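You operate a simulated robot arm through the tools that you are given. There is no shell and no other tool.

You are at the controls of a simulated two-armed robot. One attempt, no reset.

Task
Screw the orange and blue grease caps a quarter turn down, then test-run the motor.
Fine: red trough switch off before the guard opens; close and latch it, red one on, trough switch on till the trough lamp lights, then off.

Only the result counts: the job must be done as asked and must still hold three seconds after the hand-in. Knocking over, shifting, dropping, spilling or breaking anything else fails it. A push-on lid holds only when it is set on centred and level and pressed home; a screw cap is set on level and turned clockwise until tight.

Robot
Two 7-joint arms with three-finger grippers on one trunk that stands fixed in place. Base frame: the origin is at the foot of the trunk, x ahead of it, y to its left, z up. Lengths are in mm, angles in degrees, forces in N, time in s.
The left shoulder is at [52, 126, 1263], the right one opposite. With the tool pointing down near the work surface each hand reaches from about 320 to 820 mm from the base axis, measured 20 degrees to its own side. Payload 2.94 kg a hand.
The TCP of each hand is the grasp point between the finger pads, 30 mm short of the fingertips. In the tool frame z runs along the fingers and y along their closing line. The gripper opens to 128 mm; its body begins 93 mm behind the TCP.
Orientation is told as [roll, pitch, yaw] about the base's x, y, z axes, in that order, counted from this pose: with the fingers straight down and closing along the base's y, the tool's x points along the base's -x, its y along +y and its z along -z.

Tools
- The arms move only by the tool nudge_tool. It takes "left_deltas", "right_deltas" or both (then of equal length, played together; a hand with none holds still); each is a list of rows, each a list of 7 numbers: the shift along the tool's x, y, z in cm, then the turn, a rotation vector about the tool's x, y, z in degrees, then the gripper command, from -1 (shut) to 1 (fully open), values between in proportion. In form: [[x, y, z, rx, ry, rz, grip], ...]. A call has 1 to 20 rows; each row shifts and turns the commanded pose from where the row before left it, along the tool's axes as they then stand. Each row takes 0.2 s and may step no farther than 50 mm and 8.6 degrees from the row before; otherwise, or with a gripper value out of range, the whole call is refused. Where a pose cannot be reached the arm comes as near as it can. A force on the tool above 90 N (or 10 N above the force at the start of the call, whichever is more), or a blocked arm, ends the call early, and 0.2 s more pass. The fingers move at their own pace (about 84.2 mm/s each) and stop on an object; they squeeze with about 31 N. The grip force told is the motor's: it shows also when the fingers shut on nothing. Time passes only in rows, and 0.2 s behind the last, so rows that do not move let the fingers close. The reply holds the time, the measured pose of the TCP, the force on the tool along the base axes, the opening and the grip force, in the units named above and with some noise, with the torque about the TCP (base axes, N m) and any sound that the robot's microphone picked up, and new pictures: "pictures" is both (left out), scene, wrist or none (wrist: the cameras of the hands that moved).
- Cameras (640 x 400 px; columns grow to the right, rows downward): "scene" is now at [154.1, -52.1, 1458.1]; the picture's right is [-0.55, -0.84, 0.00], its down [-0.25, 0.17, -0.95] and it looks along [0.80, -0.52, -0.30] (base axes); focal length 330 px, centre (320, 200). "left" rides on the left gripper at [69, 15, -120] in its tool frame; the picture's right is [-0.21, 0.98, 0.00], its down [-0.82, -0.18, -0.54] and it looks along [-0.53, -0.12, 0.84] (tool axes); focal length 251 px, centre (320, 200). "right" rides on the right gripper at [69, -15, -120] in its tool frame; the picture's right is [0.22, 0.98, 0.00], its down [-0.82, 0.18, -0.54] and it looks along [-0.53, 0.12, 0.84] (tool axes); focal length 251 px, centre (320, 200). There is no depth. A picture from a camera that has moved, and an enlarged one, comes with that camera's place and axes in the base frame and with its lens.
- slide_trunk(by): moves the trunk up (or, below 0, down) by that many mm; the arms and the scene camera ride with it, the base frame stays. It gives what a move gives, with no picture.
- head_to(pan, tilt): turns the head with the scene camera to pan (to the left, within 80 degrees either way) and tilt (down, from -29 to 69), counted from straight ahead of the robot (the tilt from the chest, where the trunk bows). It gives what a move gives, and a new picture of the scene camera.
- close_up(camera, box): a new picture of the part [left, top, right, bottom] of that camera's present view, enlarged. No time passes.
- close_job(): hands the job in; it is judged then, once.

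Places have to be worked out from the pictures, the camera data and where the tool is seen. Open the grippers and draw the arms clear of the work before you hand the job in, unless the task says otherwise.

The tools are called after ">>>" as a command line: name --argument value ..., lists and objects as JSON in quotes. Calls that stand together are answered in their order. nudge_tool: Moves the arms, as the interface text tells. Its arguments: {"type":"object","properties":{"left_deltas":{"type":"array","items":{"type":"array","items":{"type":"number"}}},"right_deltas":{"type":"array","items":{"type":"array","items":{"type":"number"}}},"pictures":{"type":"string","enum":["both","scene","wrist","none"]}},"required":[]} The other tools are called the same way: slide_trunk (by) moves the trunk up or down; head_to (pan, tilt) turns the head that bears the scene camera; close_up (camera, box) takes an enlarged picture of a part of a camera's view; close_job () hands the job in.

At the start:

```text
time_s: 0.0
left_ee_pos: [409.3, -56.9, 1358.0]
left_orientation: [0.0, 0.0, 0.0]
left_contact_force: [0.3, 0.5, -0.4]
left_moment: [-0.05, -0.01, 0.01]
left_finger_gap: 128.2
left_grasp_force: 0.1
right_ee_pos: [339.8, -350.5, 1344.8]
right_orientation: [0.0, -0.2, -0.1]
right_contact_force: [-0.1, -0.7, -0.5]
right_moment: [0.0, 0.03, 0.02]
right_finger_gap: 127.9
right_grasp_force: 0.1
trunk travel left (down, up): [-475.0, 72.0]
head pan, tilt (commanded): [-33.4, 17.6]
```

scene: 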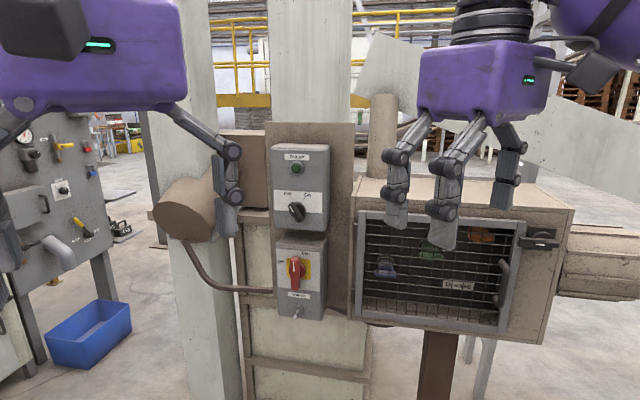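
right: 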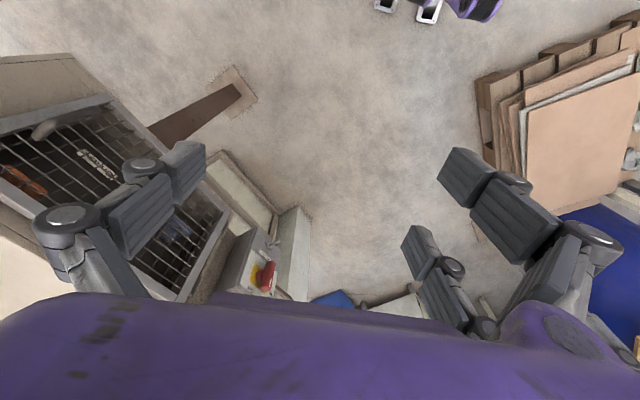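
left: 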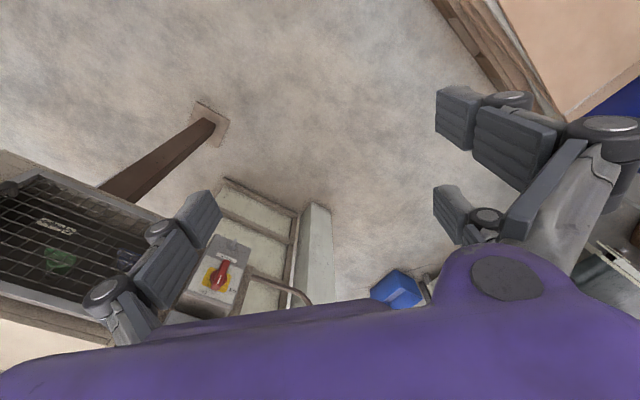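

I start by looking closely at the control boxes and the guarded housing in the scene picture.

>>> close_up --camera "scene" --box '[260, 120, 360, 330]'

>>> close_up --camera "scene" --box '[345, 190, 585, 345]'

>>> close_up --camera "scene" --box '[0, 100, 140, 300]'

```text
1.90 times, centred on (310, 225) of scene
camera zoom: at [154.1, -52.1, 1458.1], right [-0.55, -0.84, 0.0], down [-0.25, 0.17, -0.95], along [0.8, -0.52, -0.3], focal length 628 px, centre (339, 152)
```

zoom: 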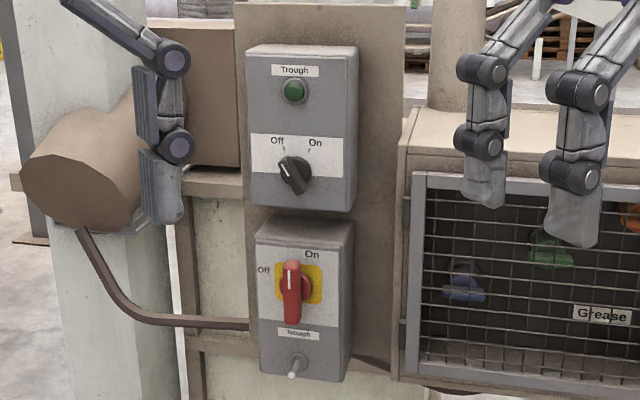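

```text
2.58 times, centred on (465, 268) of scene
camera zoom: at [154.1, -52.1, 1458.1], right [-0.55, -0.84, 0.0], down [-0.25, 0.17, -0.95], along [0.8, -0.52, -0.3], focal length 850 px, centre (-54, 26)
```

zoom: 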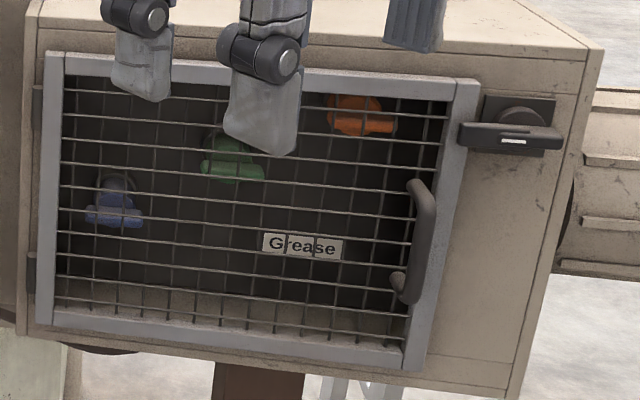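

```text
2.00 times, centred on (70, 200) of scene
camera zoom: at [154.1, -52.1, 1458.1], right [-0.55, -0.84, 0.0], down [-0.25, 0.17, -0.95], along [0.8, -0.52, -0.3], focal length 659 px, centre (820, 200)
```

zoom: 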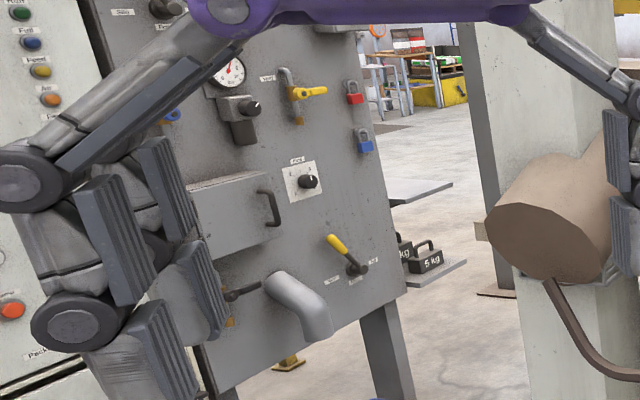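

The red handle triangulates to about [730, -360, 1090] and the housing is further to the right. The hands block the view, so I move both sideways for a clear look.

>>> nudge_tool --left_deltas '[[0, 4.5, 0, 0, 0, 0, 1], [0, 4.5, 0, 0, 0, 0, 1], [0, 4.5, 0, 0, 0, 0, 1], [0, 4.5, 0, 0, 0, 0, 1], [0, 4.5, 0, 0, 0, 0, 1]]' --right_deltas '[[2.4, -3.6, 0, 0, 0, 0, 1], [2.4, -3.6, 0, 0, 0, 0, 1], [2.4, -3.6, 0, 0, 0, 0, 1], [2.4, -3.6, 0, 0, 0, 0, 1], [2.4, -3.6, 0, 0, 0, 0, 1]]' --pictures "both"

```text
time_s: 1.2
left_ee_pos: [408.2, 169.8, 1357.3]
left_orientation: [-0.1, 0.1, 0.0]
left_contact_force: [0.0, 0.0, -0.4]
left_moment: [-0.01, -0.03, -0.01]
left_finger_gap: 128.1
left_grasp_force: 0.1
right_ee_pos: [239.6, -488.3, 1333.5]
right_orientation: [-0.1, -0.1, -0.2]
right_contact_force: [0.2, 0.7, 0.3]
right_moment: [-0.05, -0.01, 0.01]
right_finger_gap: 128.0
right_grasp_force: 0.0
right hand out of reach, approached as far as the arm can: row 4, 5
trunk travel left (down, up): [-475.0, 72.0]
head pan, tilt (commanded): [-33.4, 17.6]
camera scene: at [153.6, -50.5, 1458.3], right [-0.55, -0.83, 0.0], down [-0.25, 0.17, -0.95], along [0.8, -0.52, -0.3], focal length 330 px, centre (320, 200)
camera right: at [170.3, -503.4, 1453.4], right [-0.21, 0.98, 0.0], down [0.82, 0.18, 0.54], along [0.53, 0.11, -0.84], focal length 251 px, centre (320, 200)
camera left: at [339.2, 184.9, 1477.3], right [0.22, 0.98, 0.0], down [0.82, -0.18, 0.54], along [0.53, -0.12, -0.84], focal length 251 px, centre (320, 200)
```

scene: 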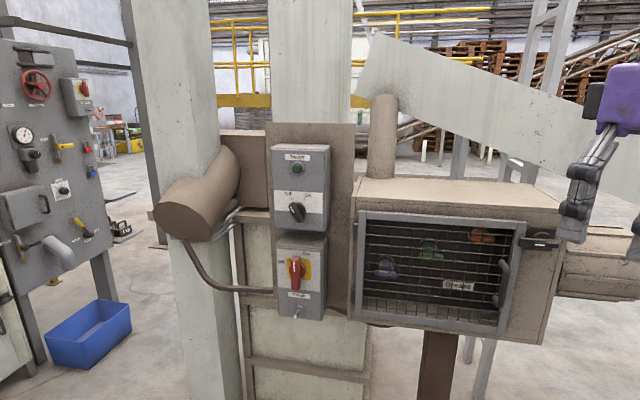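
right: 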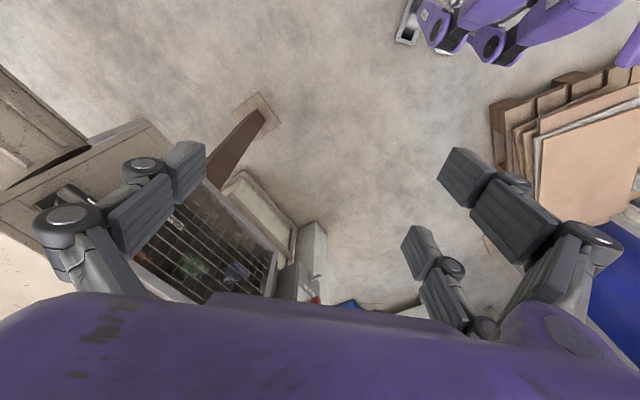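
left: 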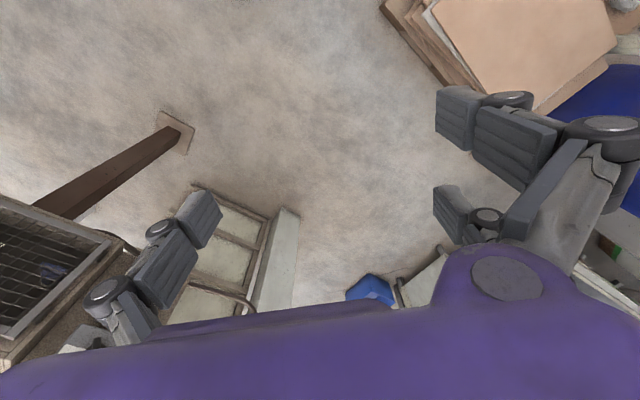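

Now the view is clear. I take enlarged pictures of the guard, the latch and the switch boxes.

>>> close_up --camera "scene" --box '[345, 200, 465, 275]'

>>> close_up --camera "scene" --box '[450, 205, 570, 280]'

>>> close_up --camera "scene" --box '[345, 265, 565, 350]'

>>> close_up --camera "scene" --box '[255, 230, 345, 325]'

>>> close_up --camera "scene" --box '[255, 140, 345, 235]'

```text
5.33 times, centred on (405, 238) of scene
camera zoom: at [153.6, -50.5, 1458.3], right [-0.55, -0.83, 0.0], down [-0.25, 0.17, -0.95], along [0.8, -0.52, -0.3], focal length 1758 px, centre (-133, 0)
```

zoom: 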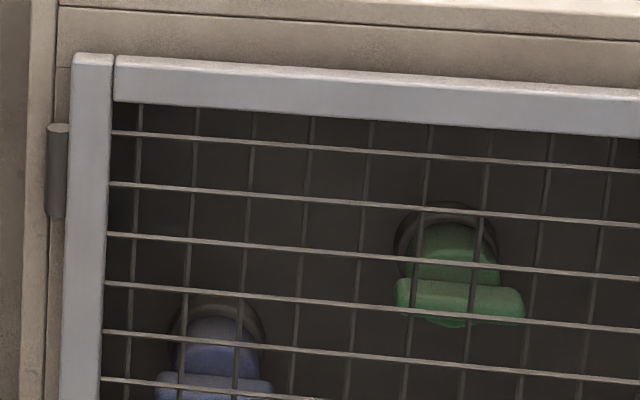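

```text
5.33 times, centred on (510, 242) of scene
camera zoom: at [153.6, -50.5, 1458.3], right [-0.55, -0.83, 0.0], down [-0.25, 0.17, -0.95], along [0.8, -0.52, -0.3], focal length 1758 px, centre (-693, -27)
```

zoom: 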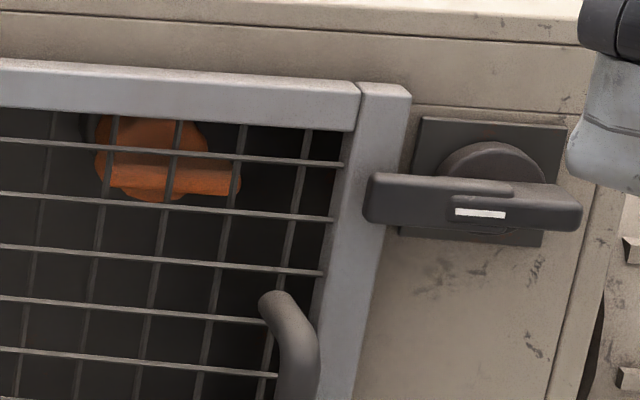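

```text
2.91 times, centred on (455, 308) of scene
camera zoom: at [153.6, -50.5, 1458.3], right [-0.55, -0.83, 0.0], down [-0.25, 0.17, -0.95], along [0.8, -0.52, -0.3], focal length 959 px, centre (-73, -113)
```

zoom: 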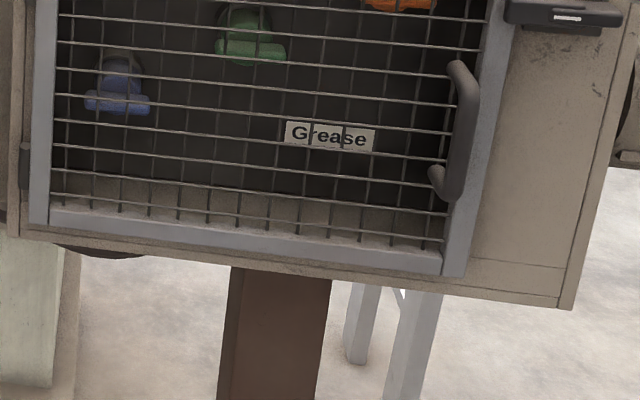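

```text
4.21 times, centred on (300, 278) of scene
camera zoom: at [153.6, -50.5, 1458.3], right [-0.55, -0.83, 0.0], down [-0.25, 0.17, -0.95], along [0.8, -0.52, -0.3], focal length 1388 px, centre (404, -126)
```

zoom: 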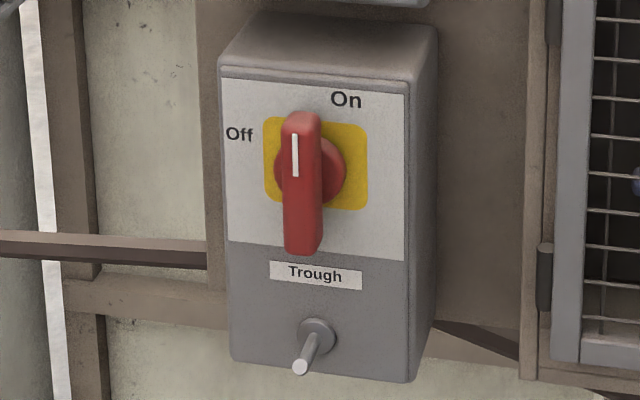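

```text
4.21 times, centred on (300, 188) of scene
camera zoom: at [153.6, -50.5, 1458.3], right [-0.55, -0.83, 0.0], down [-0.25, 0.17, -0.95], along [0.8, -0.52, -0.3], focal length 1388 px, centre (404, 253)
```

zoom: 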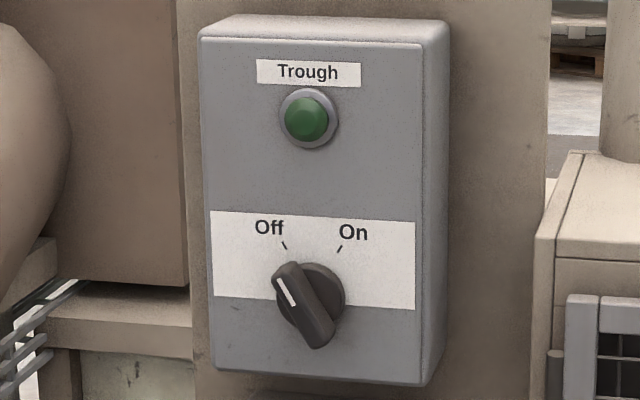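

The red switch points to On (Off is to its left), and the latch bar lies across the guard frame. I zoom in on the right wrist picture and the left one to triangulate the guard plane.

>>> close_up --camera "right" --box '[0, 110, 180, 230]'

>>> close_up --camera "right" --box '[130, 170, 340, 310]'

>>> close_up --camera "left" --box '[0, 180, 160, 380]'

```text
3.33 times, centred on (90, 170) of right
camera zoom: at [170.3, -503.4, 1453.4], right [-0.21, 0.98, 0.0], down [0.82, 0.18, 0.54], along [0.53, 0.11, -0.84], focal length 838 px, centre (1087, 300)
```

zoom: 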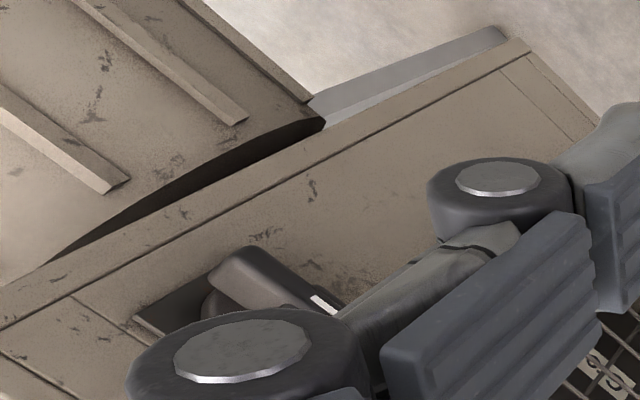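

```text
2.86 times, centred on (235, 240) of right
camera zoom: at [170.3, -503.4, 1453.4], right [-0.21, 0.98, 0.0], down [0.82, 0.18, 0.54], along [0.53, 0.11, -0.84], focal length 718 px, centre (563, 86)
```

zoom: 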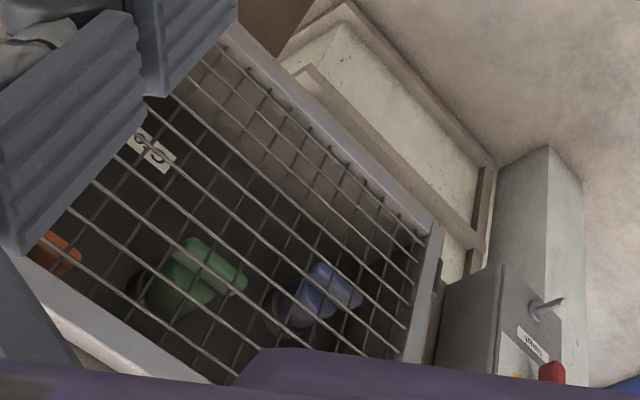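

```text
2.00 times, centred on (80, 280) of left
camera zoom: at [339.2, 184.9, 1477.3], right [0.22, 0.98, 0.0], down [0.82, -0.18, 0.54], along [0.53, -0.12, -0.84], focal length 503 px, centre (800, 40)
```

zoom: 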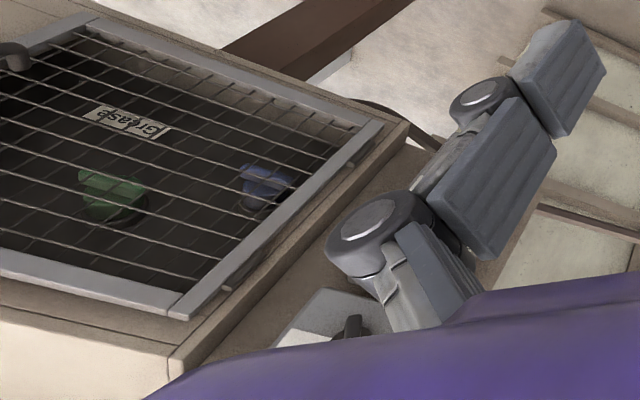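

With refined axes I place the guard's left edge near [692, -511], its right edge near [445, -750], z 932–1212, and the facing normal at about yaw 134°. The work is at z 1030–1200, so I lower the trunk 150 mm to bring the shoulders level with it.

>>> slide_trunk --by -150

>>> head_to --pan -40 --tilt 12

```text
time_s: 3.0
left_ee_pos: [408.9, 169.3, 1207.6]
left_orientation: [0.1, -0.2, 0.0]
left_contact_force: [-0.1, -0.3, -0.1]
left_moment: [0.01, 0.01, 0.02]
left_finger_gap: 128.0
left_grasp_force: 0.1
right_ee_pos: [280.4, -489.1, 1140.9]
right_orientation: [-0.1, 10.9, -0.3]
right_contact_force: [0.2, -0.5, 0.3]
right_moment: [-0.01, -0.01, -0.01]
right_finger_gap: 128.1
right_grasp_force: 0.1
trunk travel left (down, up): [-325.0, 222.0]
head pan, tilt (commanded): [-33.4, 17.6]
```

```text
time_s: 3.6
left_ee_pos: [409.7, 168.0, 1207.4]
left_orientation: [0.0, 0.0, 0.0]
left_contact_force: [-0.1, 0.4, -0.2]
left_moment: [0.0, 0.02, 0.03]
left_finger_gap: 127.9
left_grasp_force: 0.1
right_ee_pos: [280.1, -489.3, 1141.3]
right_orientation: [-0.1, 10.9, -0.3]
right_contact_force: [0.1, -1.1, 0.5]
right_moment: [-0.01, 0.01, 0.02]
right_finger_gap: 128.3
right_grasp_force: 0.0
trunk travel left (down, up): [-325.0, 222.0]
head pan, tilt (commanded): [-40.0, 12.0]
camera scene: at [201.6, -60.7, 1306.5], right [-0.64, -0.77, 0.0], down [-0.16, 0.13, -0.98], along [0.75, -0.63, -0.21], focal length 330 px, centre (320, 200)
```

scene: 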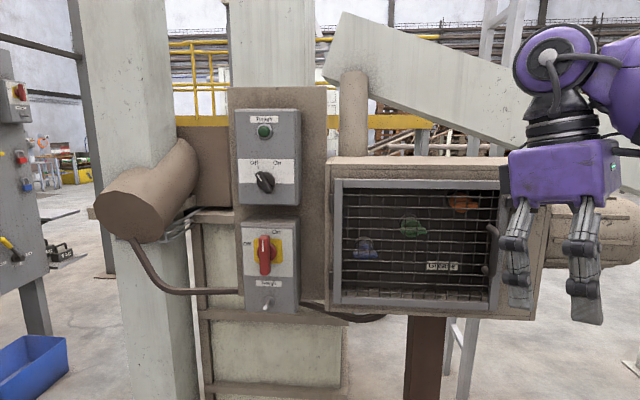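

The scene camera is now lower and sees the housing more squarely. I zoom in for measurements.

>>> close_up --camera "scene" --box '[320, 150, 540, 325]'

>>> close_up --camera "scene" --box '[220, 85, 345, 320]'

```text
2.29 times, centred on (430, 238) of scene
camera zoom: at [201.6, -60.7, 1306.5], right [-0.64, -0.77, 0.0], down [-0.16, 0.13, -0.98], along [0.75, -0.63, -0.21], focal length 753 px, centre (69, 114)
```

zoom: 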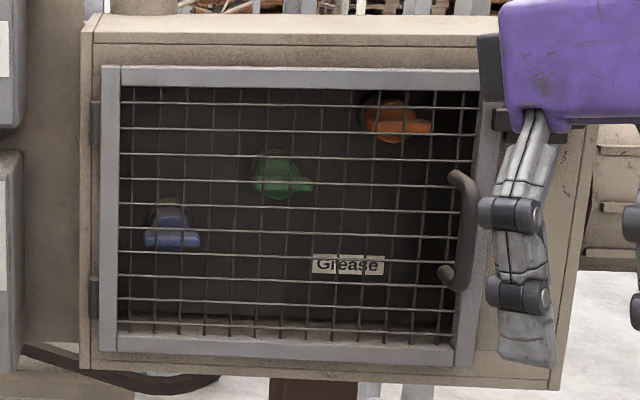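

```text
1.70 times, centred on (282, 202) of scene
camera zoom: at [201.6, -60.7, 1306.5], right [-0.64, -0.77, 0.0], down [-0.16, 0.13, -0.98], along [0.75, -0.63, -0.21], focal length 561 px, centre (384, 196)
```

zoom: 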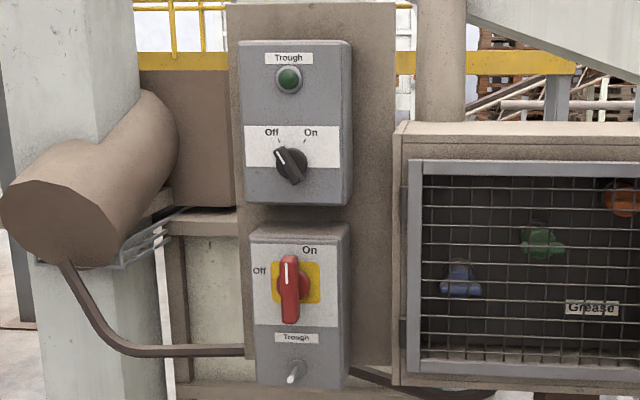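

Two scene views now agree well: guard plane at 45° (outward normal [-0.707, 0.707]), red handle at [755, -378, 1060], guard handle bar at [447, -711, 1077], and latch near [420, -767, 1167]. I yaw the right hand -45° first where it is.

>>> nudge_tool --right_deltas '[[0, 0, 0, 0, 0, 7.5, 1], [0, 0, 0, 0, 0, 7.5, 1], [0, 0, 0, 0, 0, 7.5, 1], [0, 0, 0, 0, 0, 7.5, 1], [0, 0, 0, 0, 0, 7.5, 1], [0, 0, 0, 0, 0, 7.5, 1]]' --pictures "none"

```text
time_s: 5.0
left_ee_pos: [410.0, 168.3, 1207.3]
left_orientation: [0.0, 0.0, 0.0]
left_contact_force: [0.9, 0.2, -0.5]
left_moment: [0.01, -0.04, -0.01]
left_finger_gap: 128.0
left_grasp_force: 0.1
right_ee_pos: [279.8, -489.6, 1140.5]
right_orientation: [-7.9, 7.6, -45.8]
right_contact_force: [0.2, -0.1, -0.1]
right_moment: [0.02, -0.02, 0.0]
right_finger_gap: 128.2
right_grasp_force: 0.0
trunk travel left (down, up): [-325.0, 222.0]
head pan, tilt (commanded): [-40.0, 12.0]
```

The commanded pose follows the measured one (10.9° tilt kept). I move the hand to about 230 mm in front of the guard and tip it so the fingers point horizontally at the panel.

>>> nudge_tool --right_deltas '[[-1.6, 3.58, 0.11, 0, 0, 0, 1], [-1.6, 3.58, 0.11, 0, 0, 0, 1], [-1.6, 3.58, 0.11, 0, 0, 0, 1], [-1.6, 3.58, 0.11, 0, 0, 0, 1], [-1.6, 3.58, 0.11, 0, 0, 0, 1], [0, 0, 0, 0, -8.14, 0, 1], [0, 0, 0, 0, -8.14, 0, 1], [0, 0, 0, 0, -8.14, 0, 1], [0, 0, 0, 0, -8.14, 0, 1], [0, 0, 0, 0, -8.14, 0, 1], [0, 0, 0, 0, -8.14, 0, 1]]' --pictures "scene"

```text
time_s: 7.4
left_ee_pos: [409.9, 168.7, 1208.0]
left_orientation: [0.0, 0.0, -0.1]
left_contact_force: [-0.4, 0.1, -0.2]
left_moment: [0.08, 0.01, 0.01]
left_finger_gap: 127.9
left_grasp_force: 0.2
right_ee_pos: [459.5, -419.8, 1099.3]
right_orientation: [-10.3, -40.9, -38.1]
right_contact_force: [0.4, -1.7, -0.6]
right_moment: [0.04, 0.01, -0.01]
right_finger_gap: 128.1
right_grasp_force: 0.0
trunk travel left (down, up): [-325.0, 222.0]
head pan, tilt (commanded): [-40.0, 12.0]
camera scene: at [201.7, -61.3, 1306.5], right [-0.64, -0.77, 0.0], down [-0.16, 0.13, -0.98], along [0.75, -0.63, -0.21], focal length 330 px, centre (320, 200)
```

scene: 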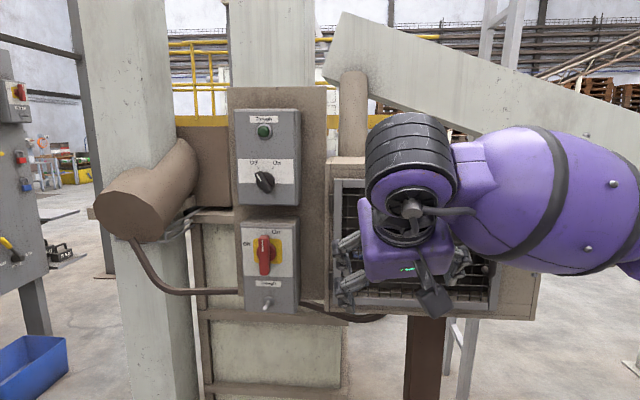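

The hand is moving as planned and the elbow sits out to the right. I finish tipping it level.

>>> nudge_tool --right_deltas '[[0, 0, 0, 0, -8.14, 0, 1], [0, 0, 0, 0, -8.14, 0, 1], [0, 0, 0, 0, -8.14, 0, 1], [0, 0, 0, 0, -8.14, 0, 1], [0, 0, 0, 0, -8.14, 0, 1], [0, 0, 0, 0, -8.14, 0, 1], [0, 0, 0, 0, 0, 7.7, 1]]' --pictures "both"

```text
time_s: 9.0
left_ee_pos: [408.4, 169.4, 1208.1]
left_orientation: [0.0, 0.0, 0.1]
left_contact_force: [-0.1, 0.6, 0.8]
left_moment: [0.0, 0.01, 0.02]
left_finger_gap: 127.9
left_grasp_force: 0.2
right_ee_pos: [517.0, -424.0, 1109.5]
right_orientation: [0.6, -85.2, -45.9]
right_contact_force: [0.2, -0.3, 0.6]
right_moment: [-0.02, -0.02, 0.0]
right_finger_gap: 127.9
right_grasp_force: 0.1
right hand out of reach, approached as far as the arm can: row 3, 4, 5, 6
trunk travel left (down, up): [-325.0, 222.0]
head pan, tilt (commanded): [-40.0, 12.0]
camera scene: at [201.6, -61.1, 1306.6], right [-0.64, -0.77, 0.0], down [-0.16, 0.13, -0.98], along [0.75, -0.63, -0.21], focal length 330 px, centre (320, 200)
camera right: at [419.2, -344.9, 1052.2], right [0.68, 0.7, -0.21], down [-0.2, 0.46, 0.86], along [0.7, -0.54, 0.46], focal length 251 px, centre (320, 200)
```

scene: 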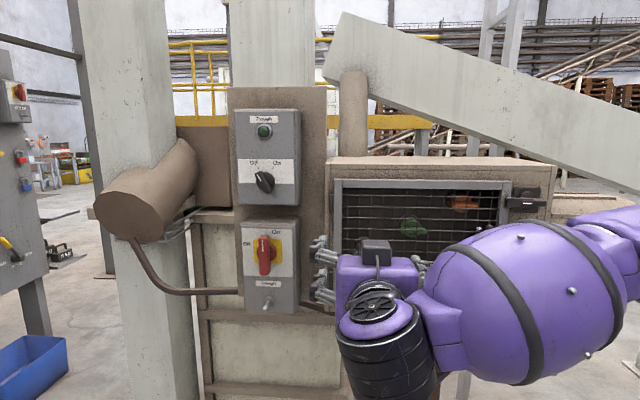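
right: 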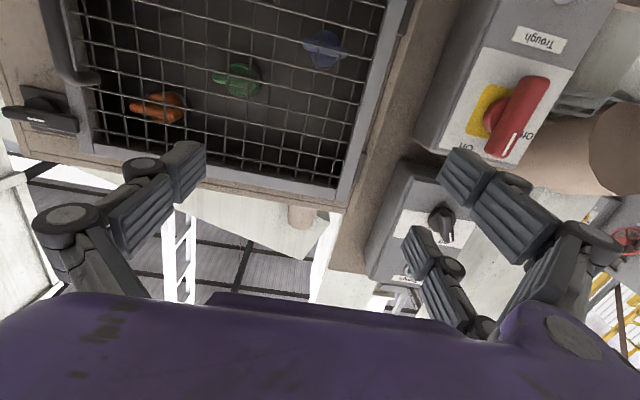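

The hand is nearly level and ended a little further forward than asked. The wrist camera has a good view of the caps and latch, so I zoom in there.

>>> close_up --camera "right" --box '[80, 0, 400, 200]'

>>> close_up --camera "right" --box '[0, 40, 200, 165]'

>>> close_up --camera "scene" --box '[420, 170, 560, 260]'

```text
2.00 times, centred on (240, 100) of right
camera zoom: at [419.2, -344.9, 1052.2], right [0.68, 0.7, -0.21], down [-0.2, 0.46, 0.86], along [0.7, -0.54, 0.46], focal length 503 px, centre (480, 400)
```

zoom: 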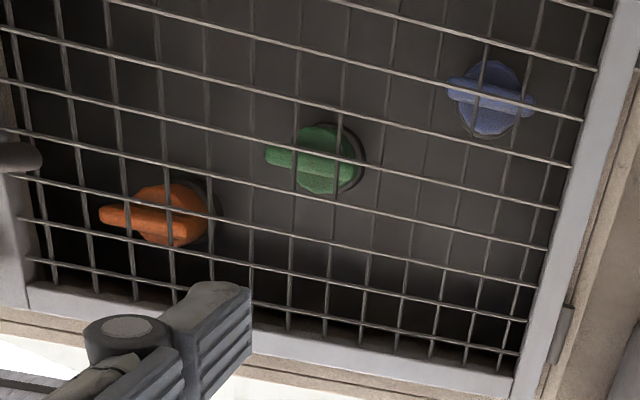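

```text
3.20 times, centred on (100, 102) of right
camera zoom: at [419.2, -344.9, 1052.2], right [0.68, 0.7, -0.21], down [-0.2, 0.46, 0.86], along [0.7, -0.54, 0.46], focal length 805 px, centre (1024, 512)
```

zoom: 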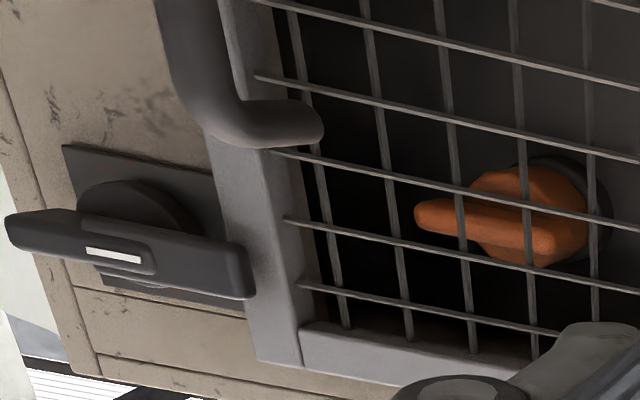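

```text
4.44 times, centred on (490, 215) of scene
camera zoom: at [201.6, -61.1, 1306.6], right [-0.64, -0.77, 0.0], down [-0.16, 0.13, -0.98], along [0.75, -0.63, -0.21], focal length 1465 px, centre (-436, 133)
```

zoom: 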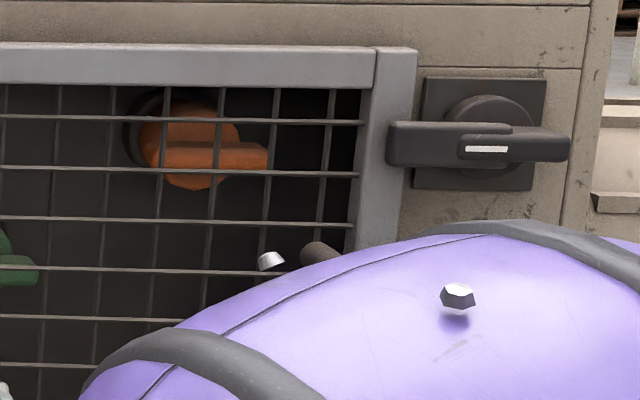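

The red switch pivot is about [753, -375, 1058]. I move the right hand sideways to a spot 100 mm in front of it, level the tool, and narrow the fingers.

>>> nudge_tool --right_deltas '[[1.03, 4.03, 0.71, 0, 0, 0, 0.4], [1.03, 4.03, 0.71, 0, 0, 0, 0.2], [1.03, 4.03, 0.71, 0, 0, 0, 0.1], [1.03, 4.03, 0.71, 0, 0, 0, 0.1], [1.03, 4.03, 0.71, 0, 0, 0, 0.1], [0, 0, 0, 0, -4.8, 0, 0.1], [0, 0, 0, 0, 0, 0, 0.1]]' --pictures "both"

```text
time_s: 10.6
left_ee_pos: [409.5, 168.7, 1207.7]
left_orientation: [-0.1, -0.1, 0.1]
left_contact_force: [0.4, 0.2, 0.1]
left_moment: [0.0, 0.03, 0.0]
left_finger_gap: 127.9
left_grasp_force: 0.0
right_ee_pos: [682.4, -303.9, 1054.4]
right_orientation: [-41.3, -89.9, -3.8]
right_contact_force: [0.9, 0.8, -0.5]
right_moment: [0.0, 0.03, -0.01]
right_finger_gap: 70.5
right_grasp_force: 0.0
trunk travel left (down, up): [-325.0, 222.0]
head pan, tilt (commanded): [-40.0, 12.0]
camera scene: at [201.7, -60.4, 1306.6], right [-0.64, -0.77, 0.0], down [-0.16, 0.13, -0.98], along [0.75, -0.63, -0.21], focal length 330 px, centre (320, 200)
camera right: at [588.3, -229.1, 986.4], right [0.69, 0.69, -0.22], down [-0.25, 0.51, 0.82], along [0.68, -0.52, 0.53], focal length 251 px, centre (320, 200)
```

scene: 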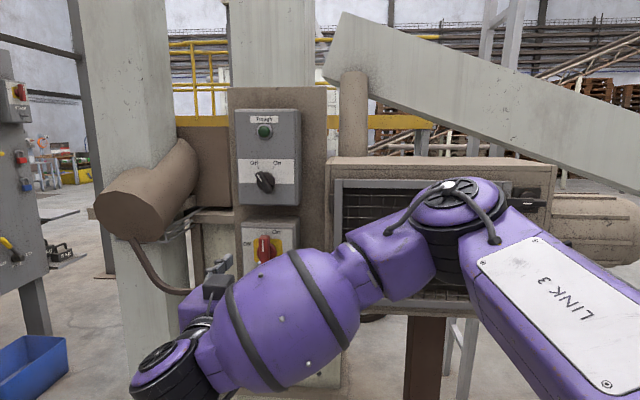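
right: 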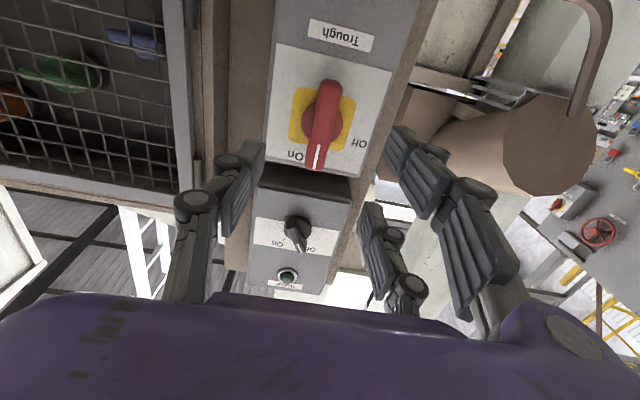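

The tool is level and facing the switch. I zoom in with the wrist camera to fix the handle's centre before going in.

>>> close_up --camera "right" --box '[240, 60, 420, 200]'

>>> close_up --camera "right" --box '[220, 170, 380, 300]'

```text
2.86 times, centred on (330, 130) of right
camera zoom: at [588.3, -229.1, 986.4], right [0.69, 0.69, -0.22], down [-0.25, 0.51, 0.82], along [0.68, -0.52, 0.53], focal length 718 px, centre (291, 400)
```

zoom: 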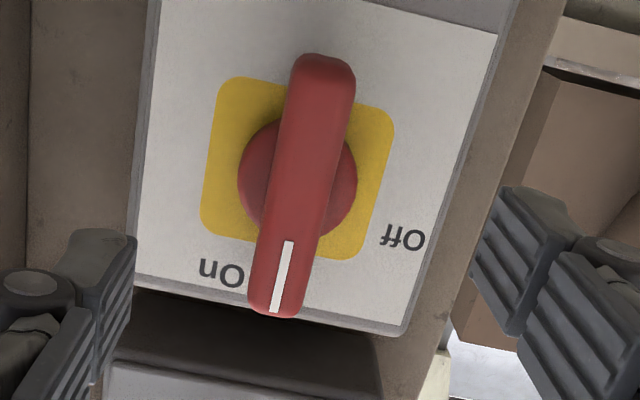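

```text
3.08 times, centred on (300, 235) of right
camera zoom: at [588.3, -229.1, 986.4], right [0.69, 0.69, -0.22], down [-0.25, 0.51, 0.82], along [0.68, -0.52, 0.53], focal length 774 px, centre (382, 92)
```

zoom: 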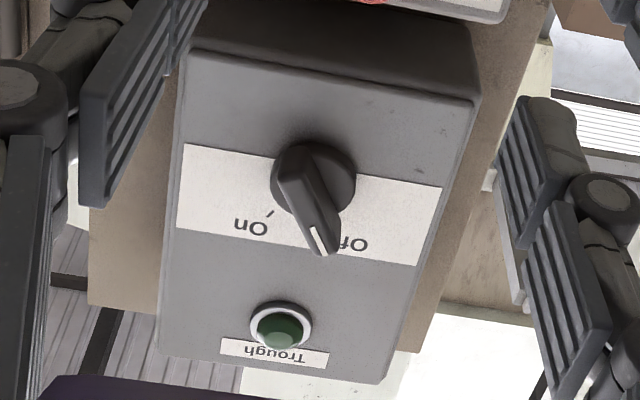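

The handle centre by the wrist view is about 3 mm further left than the TCP line. I advance to 80 mm short of the guard plane (fingertips about at the handle front) and look again.

>>> nudge_tool --right_deltas '[[0.1, 0.3, 2.4, 0, 0, 0, 0.0], [0, 0, 2.4, 0, 0, 0, 0.0], [0, 0, 2.4, 0, 0, 0, 0.0]]' --pictures "both"

>>> close_up --camera "right" --box '[200, 60, 440, 220]'

```text
time_s: 11.4
left_ee_pos: [410.2, 169.7, 1208.2]
left_orientation: [0.0, 0.0, 0.0]
left_contact_force: [0.2, -0.1, 0.0]
left_moment: [0.01, 0.03, 0.0]
left_finger_gap: 127.9
left_grasp_force: 0.0
right_ee_pos: [736.7, -353.1, 1053.8]
right_orientation: [-5.8, -89.9, -39.4]
right_contact_force: [-0.2, -0.2, 0.3]
right_moment: [-0.03, 0.03, 0.03]
right_finger_gap: 63.5
right_grasp_force: 0.2
trunk travel left (down, up): [-325.0, 222.0]
head pan, tilt (commanded): [-40.0, 12.0]
camera scene: at [201.8, -61.0, 1306.5], right [-0.64, -0.77, 0.0], down [-0.16, 0.13, -0.98], along [0.75, -0.63, -0.21], focal length 330 px, centre (320, 200)
camera right: at [642.0, -278.4, 985.0], right [0.69, 0.69, -0.21], down [-0.25, 0.51, 0.82], along [0.68, -0.52, 0.53], focal length 251 px, centre (320, 200)
```

scene: 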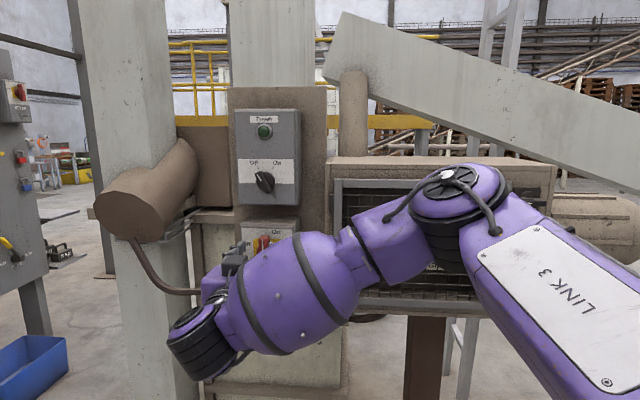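
right: 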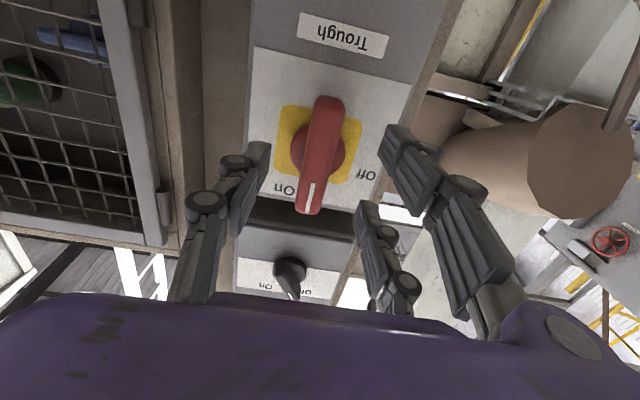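

```text
2.50 times, centred on (320, 140) of right
camera zoom: at [642.0, -278.4, 985.0], right [0.69, 0.69, -0.21], down [-0.25, 0.51, 0.82], along [0.68, -0.52, 0.53], focal length 629 px, centre (320, 350)
```

zoom: 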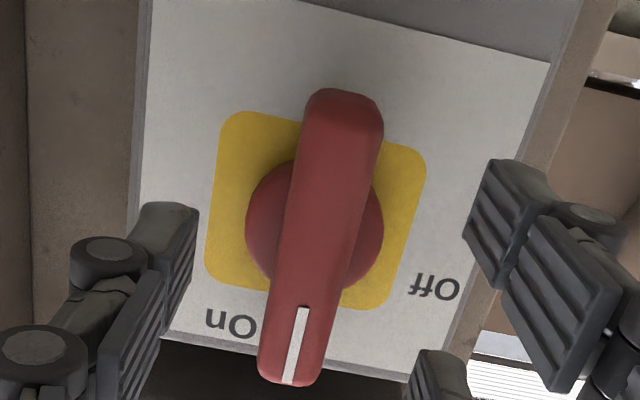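

Triangulating the white mark puts the handle front at d ≈ -49 mm and pivot z ≈ 1056, with the TCP aligned sideways. I advance 22 mm so the fingertips straddle the handle, then close.

>>> nudge_tool --right_deltas '[[-0.2, 0, 1.1, 0, 0, 0, 0.0], [0, 0, 1.1, 0, 0, 0, 0.0], [0, 0, 0, 0, 0, 0, -1], [0, 0, 0, 0, 0, 0, -1], [0, 0, 0, 0, 0, 0, -1]]' --pictures "wrist"

```text
time_s: 12.6
left_ee_pos: [408.1, 168.4, 1207.8]
left_orientation: [0.0, 0.1, 0.0]
left_contact_force: [-0.6, -0.3, 0.4]
left_moment: [0.01, -0.01, -0.03]
left_finger_gap: 128.3
left_grasp_force: 0.0
right_ee_pos: [750.1, -369.4, 1056.3]
right_orientation: [10.9, -89.9, -56.1]
right_contact_force: [-1.2, -0.4, 1.2]
right_moment: [0.17, 0.15, -0.07]
right_finger_gap: 19.7
right_grasp_force: 44.3
trunk travel left (down, up): [-325.0, 222.0]
head pan, tilt (commanded): [-40.0, 12.0]
camera right: at [656.0, -294.1, 988.1], right [0.69, 0.69, -0.21], down [-0.25, 0.51, 0.82], along [0.68, -0.52, 0.53], focal length 251 px, centre (320, 200)
```

right: 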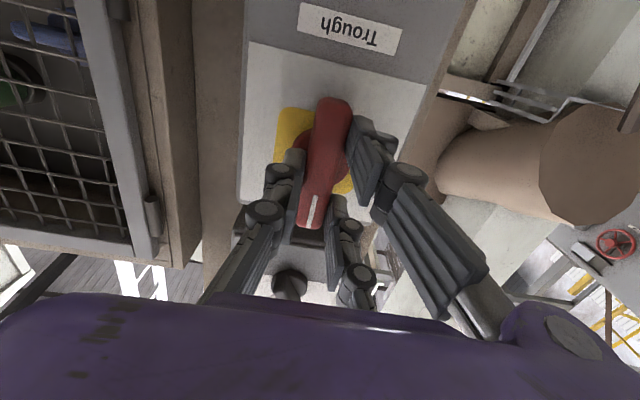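

The handle is gripped (19.7 mm gap). I turn it counter-clockwise toward Off.

>>> nudge_tool --right_deltas '[[0, 0, 0, 0, 0, -7.5, -1], [0, 0, 0, 0, 0, -7.5, -1], [0, 0, 0, 0, 0, -7.5, -1], [0, 0, 0, 0, 0, -7.5, -1], [0, 0, 0, 0, 0, -7.5, -1], [0, 0, 0, 0, 0, -7.5, -1]]' --pictures "wrist"

```text
time_s: 14.0
left_ee_pos: [410.1, 168.6, 1207.8]
left_orientation: [0.0, 0.1, 0.0]
left_contact_force: [-0.1, -0.1, 0.0]
left_moment: [-0.02, 0.01, 0.01]
left_finger_gap: 128.0
left_grasp_force: 0.0
right_ee_pos: [750.9, -369.3, 1056.4]
right_orientation: [-89.7, -44.9, 44.6]
right_contact_force: [3.7, -0.2, -1.5]
right_moment: [-0.61, -0.61, 0.92]
right_finger_gap: 19.9
right_grasp_force: 44.4
trunk travel left (down, up): [-325.0, 222.0]
head pan, tilt (commanded): [-40.0, 12.0]
camera right: at [624.9, -325.0, 1019.1], right [0.38, 0.38, -0.84], down [0.12, 0.88, 0.45], along [0.92, -0.27, 0.29], focal length 251 px, centre (320, 200)
```

right: 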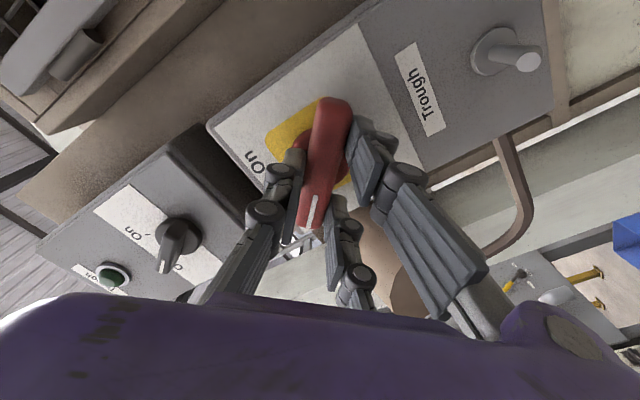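

The handle is turning with the hand (45° so far, low torque). I continue the other 45°.

>>> nudge_tool --right_deltas '[[0, 0, 0, 0, 0, -7.5, -1], [0, 0, 0, 0, 0, -7.5, -1], [0, 0, 0, 0, 0, -7.5, -1], [0, 0, 0, 0, 0, -7.5, -1], [0, 0, 0, 0, 0, -7.5, -1], [0, 0, 0, 0, 0, -7.5, -1]]' --pictures "both"

```text
time_s: 15.4
left_ee_pos: [410.1, 170.6, 1206.9]
left_orientation: [-0.1, 0.1, 0.1]
left_contact_force: [-0.9, -0.2, 0.2]
left_moment: [0.0, -0.02, -0.01]
left_finger_gap: 128.0
left_grasp_force: 0.0
right_ee_pos: [751.4, -366.4, 1054.0]
right_orientation: [-89.8, 0.2, 44.9]
right_contact_force: [-1.0, 9.0, -11.1]
right_moment: [0.42, 0.0, -1.36]
right_finger_gap: 20.0
right_grasp_force: 44.7
trunk travel left (down, up): [-325.0, 222.0]
head pan, tilt (commanded): [-40.0, 12.0]
camera scene: at [202.7, -60.1, 1306.4], right [-0.64, -0.77, 0.0], down [-0.16, 0.13, -0.98], along [0.75, -0.63, -0.21], focal length 330 px, centre (320, 200)
camera right: at [618.7, -331.4, 1071.6], right [-0.16, -0.15, -0.98], down [0.2, 0.96, -0.18], along [0.97, -0.22, -0.12], focal length 251 px, centre (320, 200)
```

scene: 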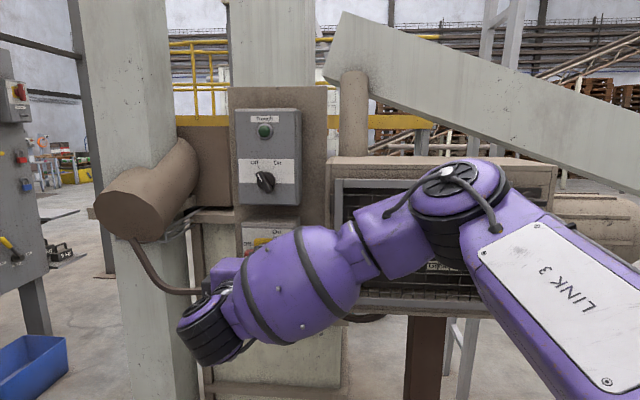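
right: 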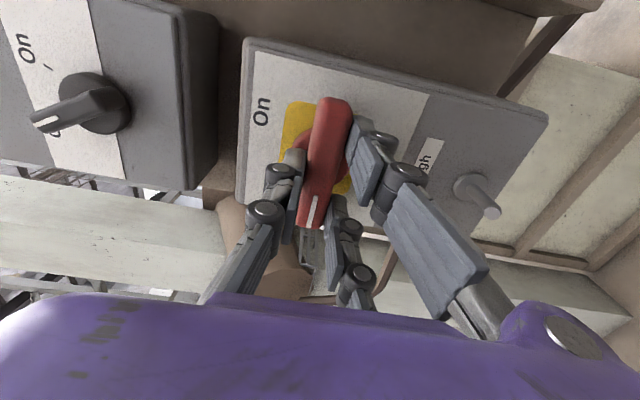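

The handle now points to Off with a small end-stop reaction. I release and back away, then look at it.

>>> nudge_tool --right_deltas '[[0, 0, 0, 0, 0, 0, 0.0], [0, 0, 0, 0, 0, 0, 0.0], [0, 0, -2, 0, 0, 0, 0.0], [0, 0, -3, 0, 0, 0, 0.0], [0, 0, -3, 0, 0, 0, 0.0], [0, 0, -3, 0, 0, 0, 0.0]]' --pictures "both"

```text
time_s: 16.8
left_ee_pos: [408.7, 169.4, 1209.1]
left_orientation: [-0.1, 0.0, 0.0]
left_contact_force: [0.4, 0.2, 0.2]
left_moment: [-0.01, 0.0, -0.02]
left_finger_gap: 128.0
left_grasp_force: 0.0
right_ee_pos: [670.3, -293.3, 1060.9]
right_orientation: [-89.9, 0.0, 44.9]
right_contact_force: [1.0, 0.0, 0.1]
right_moment: [0.02, -0.02, 0.01]
right_finger_gap: 63.9
right_grasp_force: 0.1
right hand out of reach, approached as far as the arm can: row 6
trunk travel left (down, up): [-325.0, 222.0]
head pan, tilt (commanded): [-40.0, 12.0]
camera scene: at [201.0, -60.4, 1306.7], right [-0.64, -0.77, 0.0], down [-0.16, 0.13, -0.98], along [0.75, -0.63, -0.21], focal length 330 px, centre (320, 200)
camera right: at [537.6, -256.7, 1076.4], right [-0.15, -0.15, -0.98], down [0.2, 0.96, -0.18], along [0.97, -0.22, -0.12], focal length 251 px, centre (320, 200)
```

scene: 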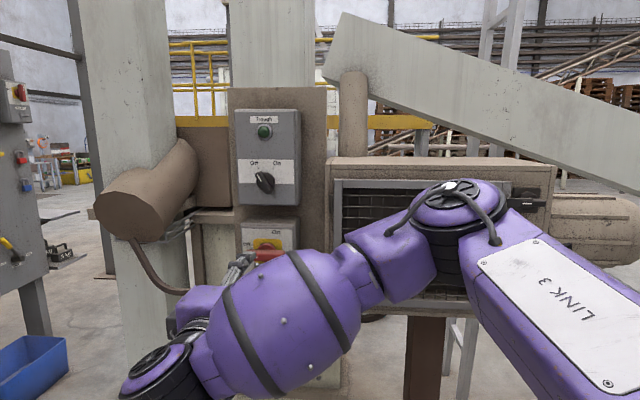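
right: 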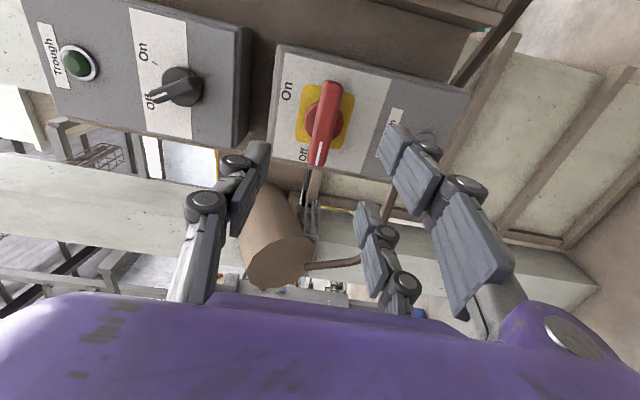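

The red switch is clearly on Off now. I carry the hand across to the latch, staying 170 mm clear of the guard and rising to z 1170.

>>> nudge_tool --right_deltas '[[4.27, -0.9, 0, 0, 0, 0, 0.0], [4.27, -0.9, 0, 0, 0, 0, 0.0], [4.27, -0.9, 0, 0, 0, 0, 0.0], [4.27, -0.9, 0, 0, 0, 0, 0.0], [4.27, -0.9, 0, 0, 0, 0, 0.0], [4.27, -0.9, 0, 0, 0, 0, 0.0], [4.27, -0.9, 0, 0, 0, 0, 0.0], [4.27, -0.9, 0, 0, 0, 0, 0.0], [4.27, -0.9, 0, 0, 0, 0, 0.0], [4.27, -0.9, 0, 0, 0, 0, 0.0], [4.27, -0.9, 0, 0, 0, 0, 0.0], [4.27, -0.9, 0, 0, 0, 0, 0.0]]' --pictures "both"

```text
time_s: 19.4
left_ee_pos: [409.9, 169.3, 1208.1]
left_orientation: [-0.1, -0.1, 0.0]
left_contact_force: [0.3, 0.2, 0.3]
left_moment: [-0.02, 0.02, -0.02]
left_finger_gap: 128.0
left_grasp_force: 0.0
right_ee_pos: [452.3, -568.0, 1204.0]
right_orientation: [-89.8, 0.1, 44.9]
right_contact_force: [0.3, 1.5, -0.3]
right_moment: [-0.04, -0.01, 0.01]
right_finger_gap: 63.9
right_grasp_force: 0.1
right hand out of reach, approached as far as the arm can: row 5, 6, 7, 8, 9, 10, 11, 12
trunk travel left (down, up): [-325.0, 222.0]
head pan, tilt (commanded): [-40.0, 12.0]
camera scene: at [202.1, -59.7, 1306.6], right [-0.64, -0.77, 0.0], down [-0.16, 0.13, -0.98], along [0.75, -0.63, -0.21], focal length 330 px, centre (320, 200)
camera right: at [319.7, -531.4, 1219.1], right [-0.15, -0.15, -0.98], down [0.2, 0.96, -0.18], along [0.97, -0.22, -0.12], focal length 251 px, centre (320, 200)
```

scene: 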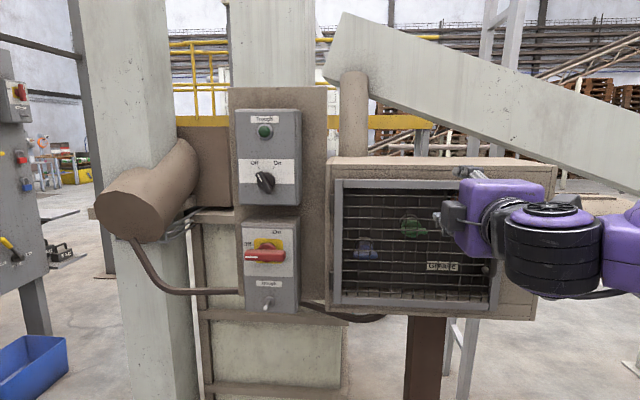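
right: 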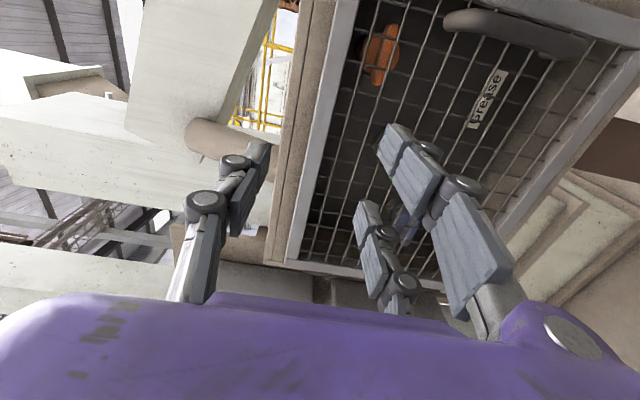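

The arm stopped short because that path is too close to the shoulder when held 170 mm back. I now try going on toward the latch at a smaller stand-off (about 105 mm).

>>> nudge_tool --right_deltas '[[3.3, 0.3, 0.5, 0, 0, 0, 0.0], [3.3, 0.3, 0.5, 0, 0, 0, 0.0], [3.3, 0.5, 0.5, 0, 0, 0, 0.0], [3.3, 0.8, 0.5, 0, 0, 0, 0.0], [3.3, 1.0, 0.5, 0, 0, 0, 0.0]]' --pictures "both"

```text
time_s: 20.6
left_ee_pos: [408.8, 168.2, 1206.6]
left_orientation: [0.0, 0.0, 0.1]
left_contact_force: [-0.5, 0.1, 0.3]
left_moment: [0.01, 0.0, 0.0]
left_finger_gap: 128.1
left_grasp_force: 0.0
right_ee_pos: [450.5, -569.4, 1201.6]
right_orientation: [-89.8, 0.0, 44.9]
right_contact_force: [0.1, -0.4, 0.9]
right_moment: [0.0, 0.05, 0.02]
right_finger_gap: 63.9
right_grasp_force: 0.1
right hand out of reach, approached as far as the arm can: row 1, 2, 3, 4, 5
trunk travel left (down, up): [-325.0, 222.0]
head pan, tilt (commanded): [-40.0, 12.0]
camera scene: at [201.5, -60.7, 1306.6], right [-0.64, -0.77, 0.0], down [-0.16, 0.13, -0.98], along [0.75, -0.63, -0.21], focal length 330 px, centre (320, 200)
camera right: at [319.0, -532.5, 1218.9], right [-0.15, -0.15, -0.98], down [0.2, 0.96, -0.18], along [0.97, -0.23, -0.12], focal length 251 px, centre (320, 200)
```

scene: 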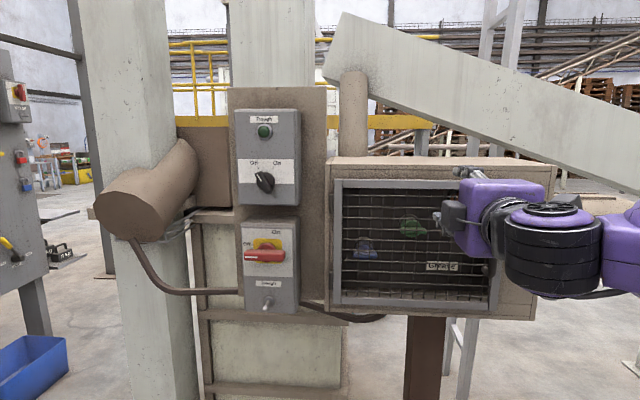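
right: 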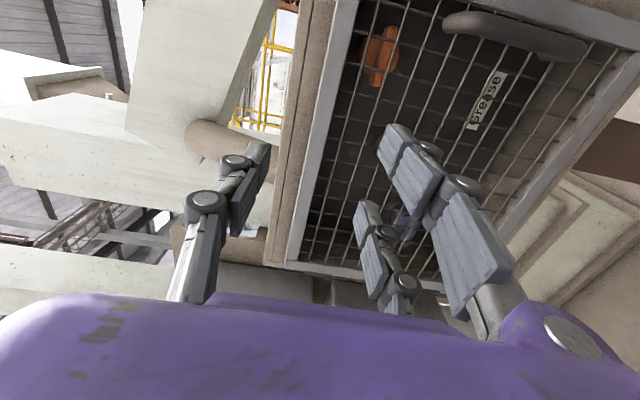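

The right arm will not go further in this posture, so a joint limit is the cause. I turn the head to see how the right elbow is folded.

>>> head_to --pan -75 --tilt 25

```text
time_s: 21.6
left_ee_pos: [409.2, 169.0, 1208.0]
left_orientation: [-0.1, 0.0, 0.0]
left_contact_force: [-0.5, 0.5, 0.7]
left_moment: [-0.01, 0.03, 0.02]
left_finger_gap: 127.9
left_grasp_force: 0.1
right_ee_pos: [452.9, -568.5, 1204.3]
right_orientation: [-89.8, 0.0, 44.8]
right_contact_force: [0.5, 0.4, 0.1]
right_moment: [0.02, 0.01, -0.02]
right_finger_gap: 64.0
right_grasp_force: 0.0
trunk travel left (down, up): [-325.0, 222.0]
head pan, tilt (commanded): [-75.0, 25.0]
camera scene: at [154.0, -89.8, 1285.5], right [-0.97, -0.26, 0.0], down [-0.11, 0.41, -0.91], along [0.24, -0.88, -0.42], focal length 330 px, centre (320, 200)
```

scene: 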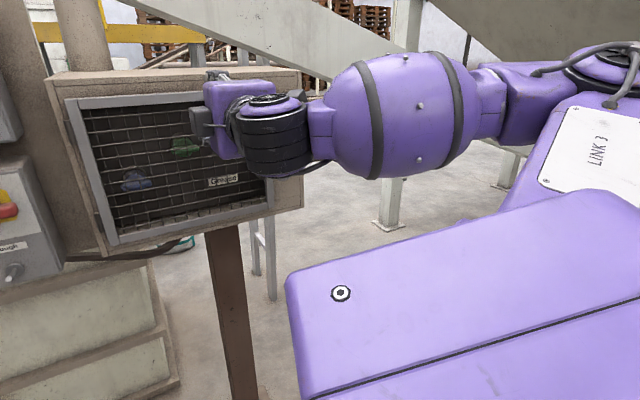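

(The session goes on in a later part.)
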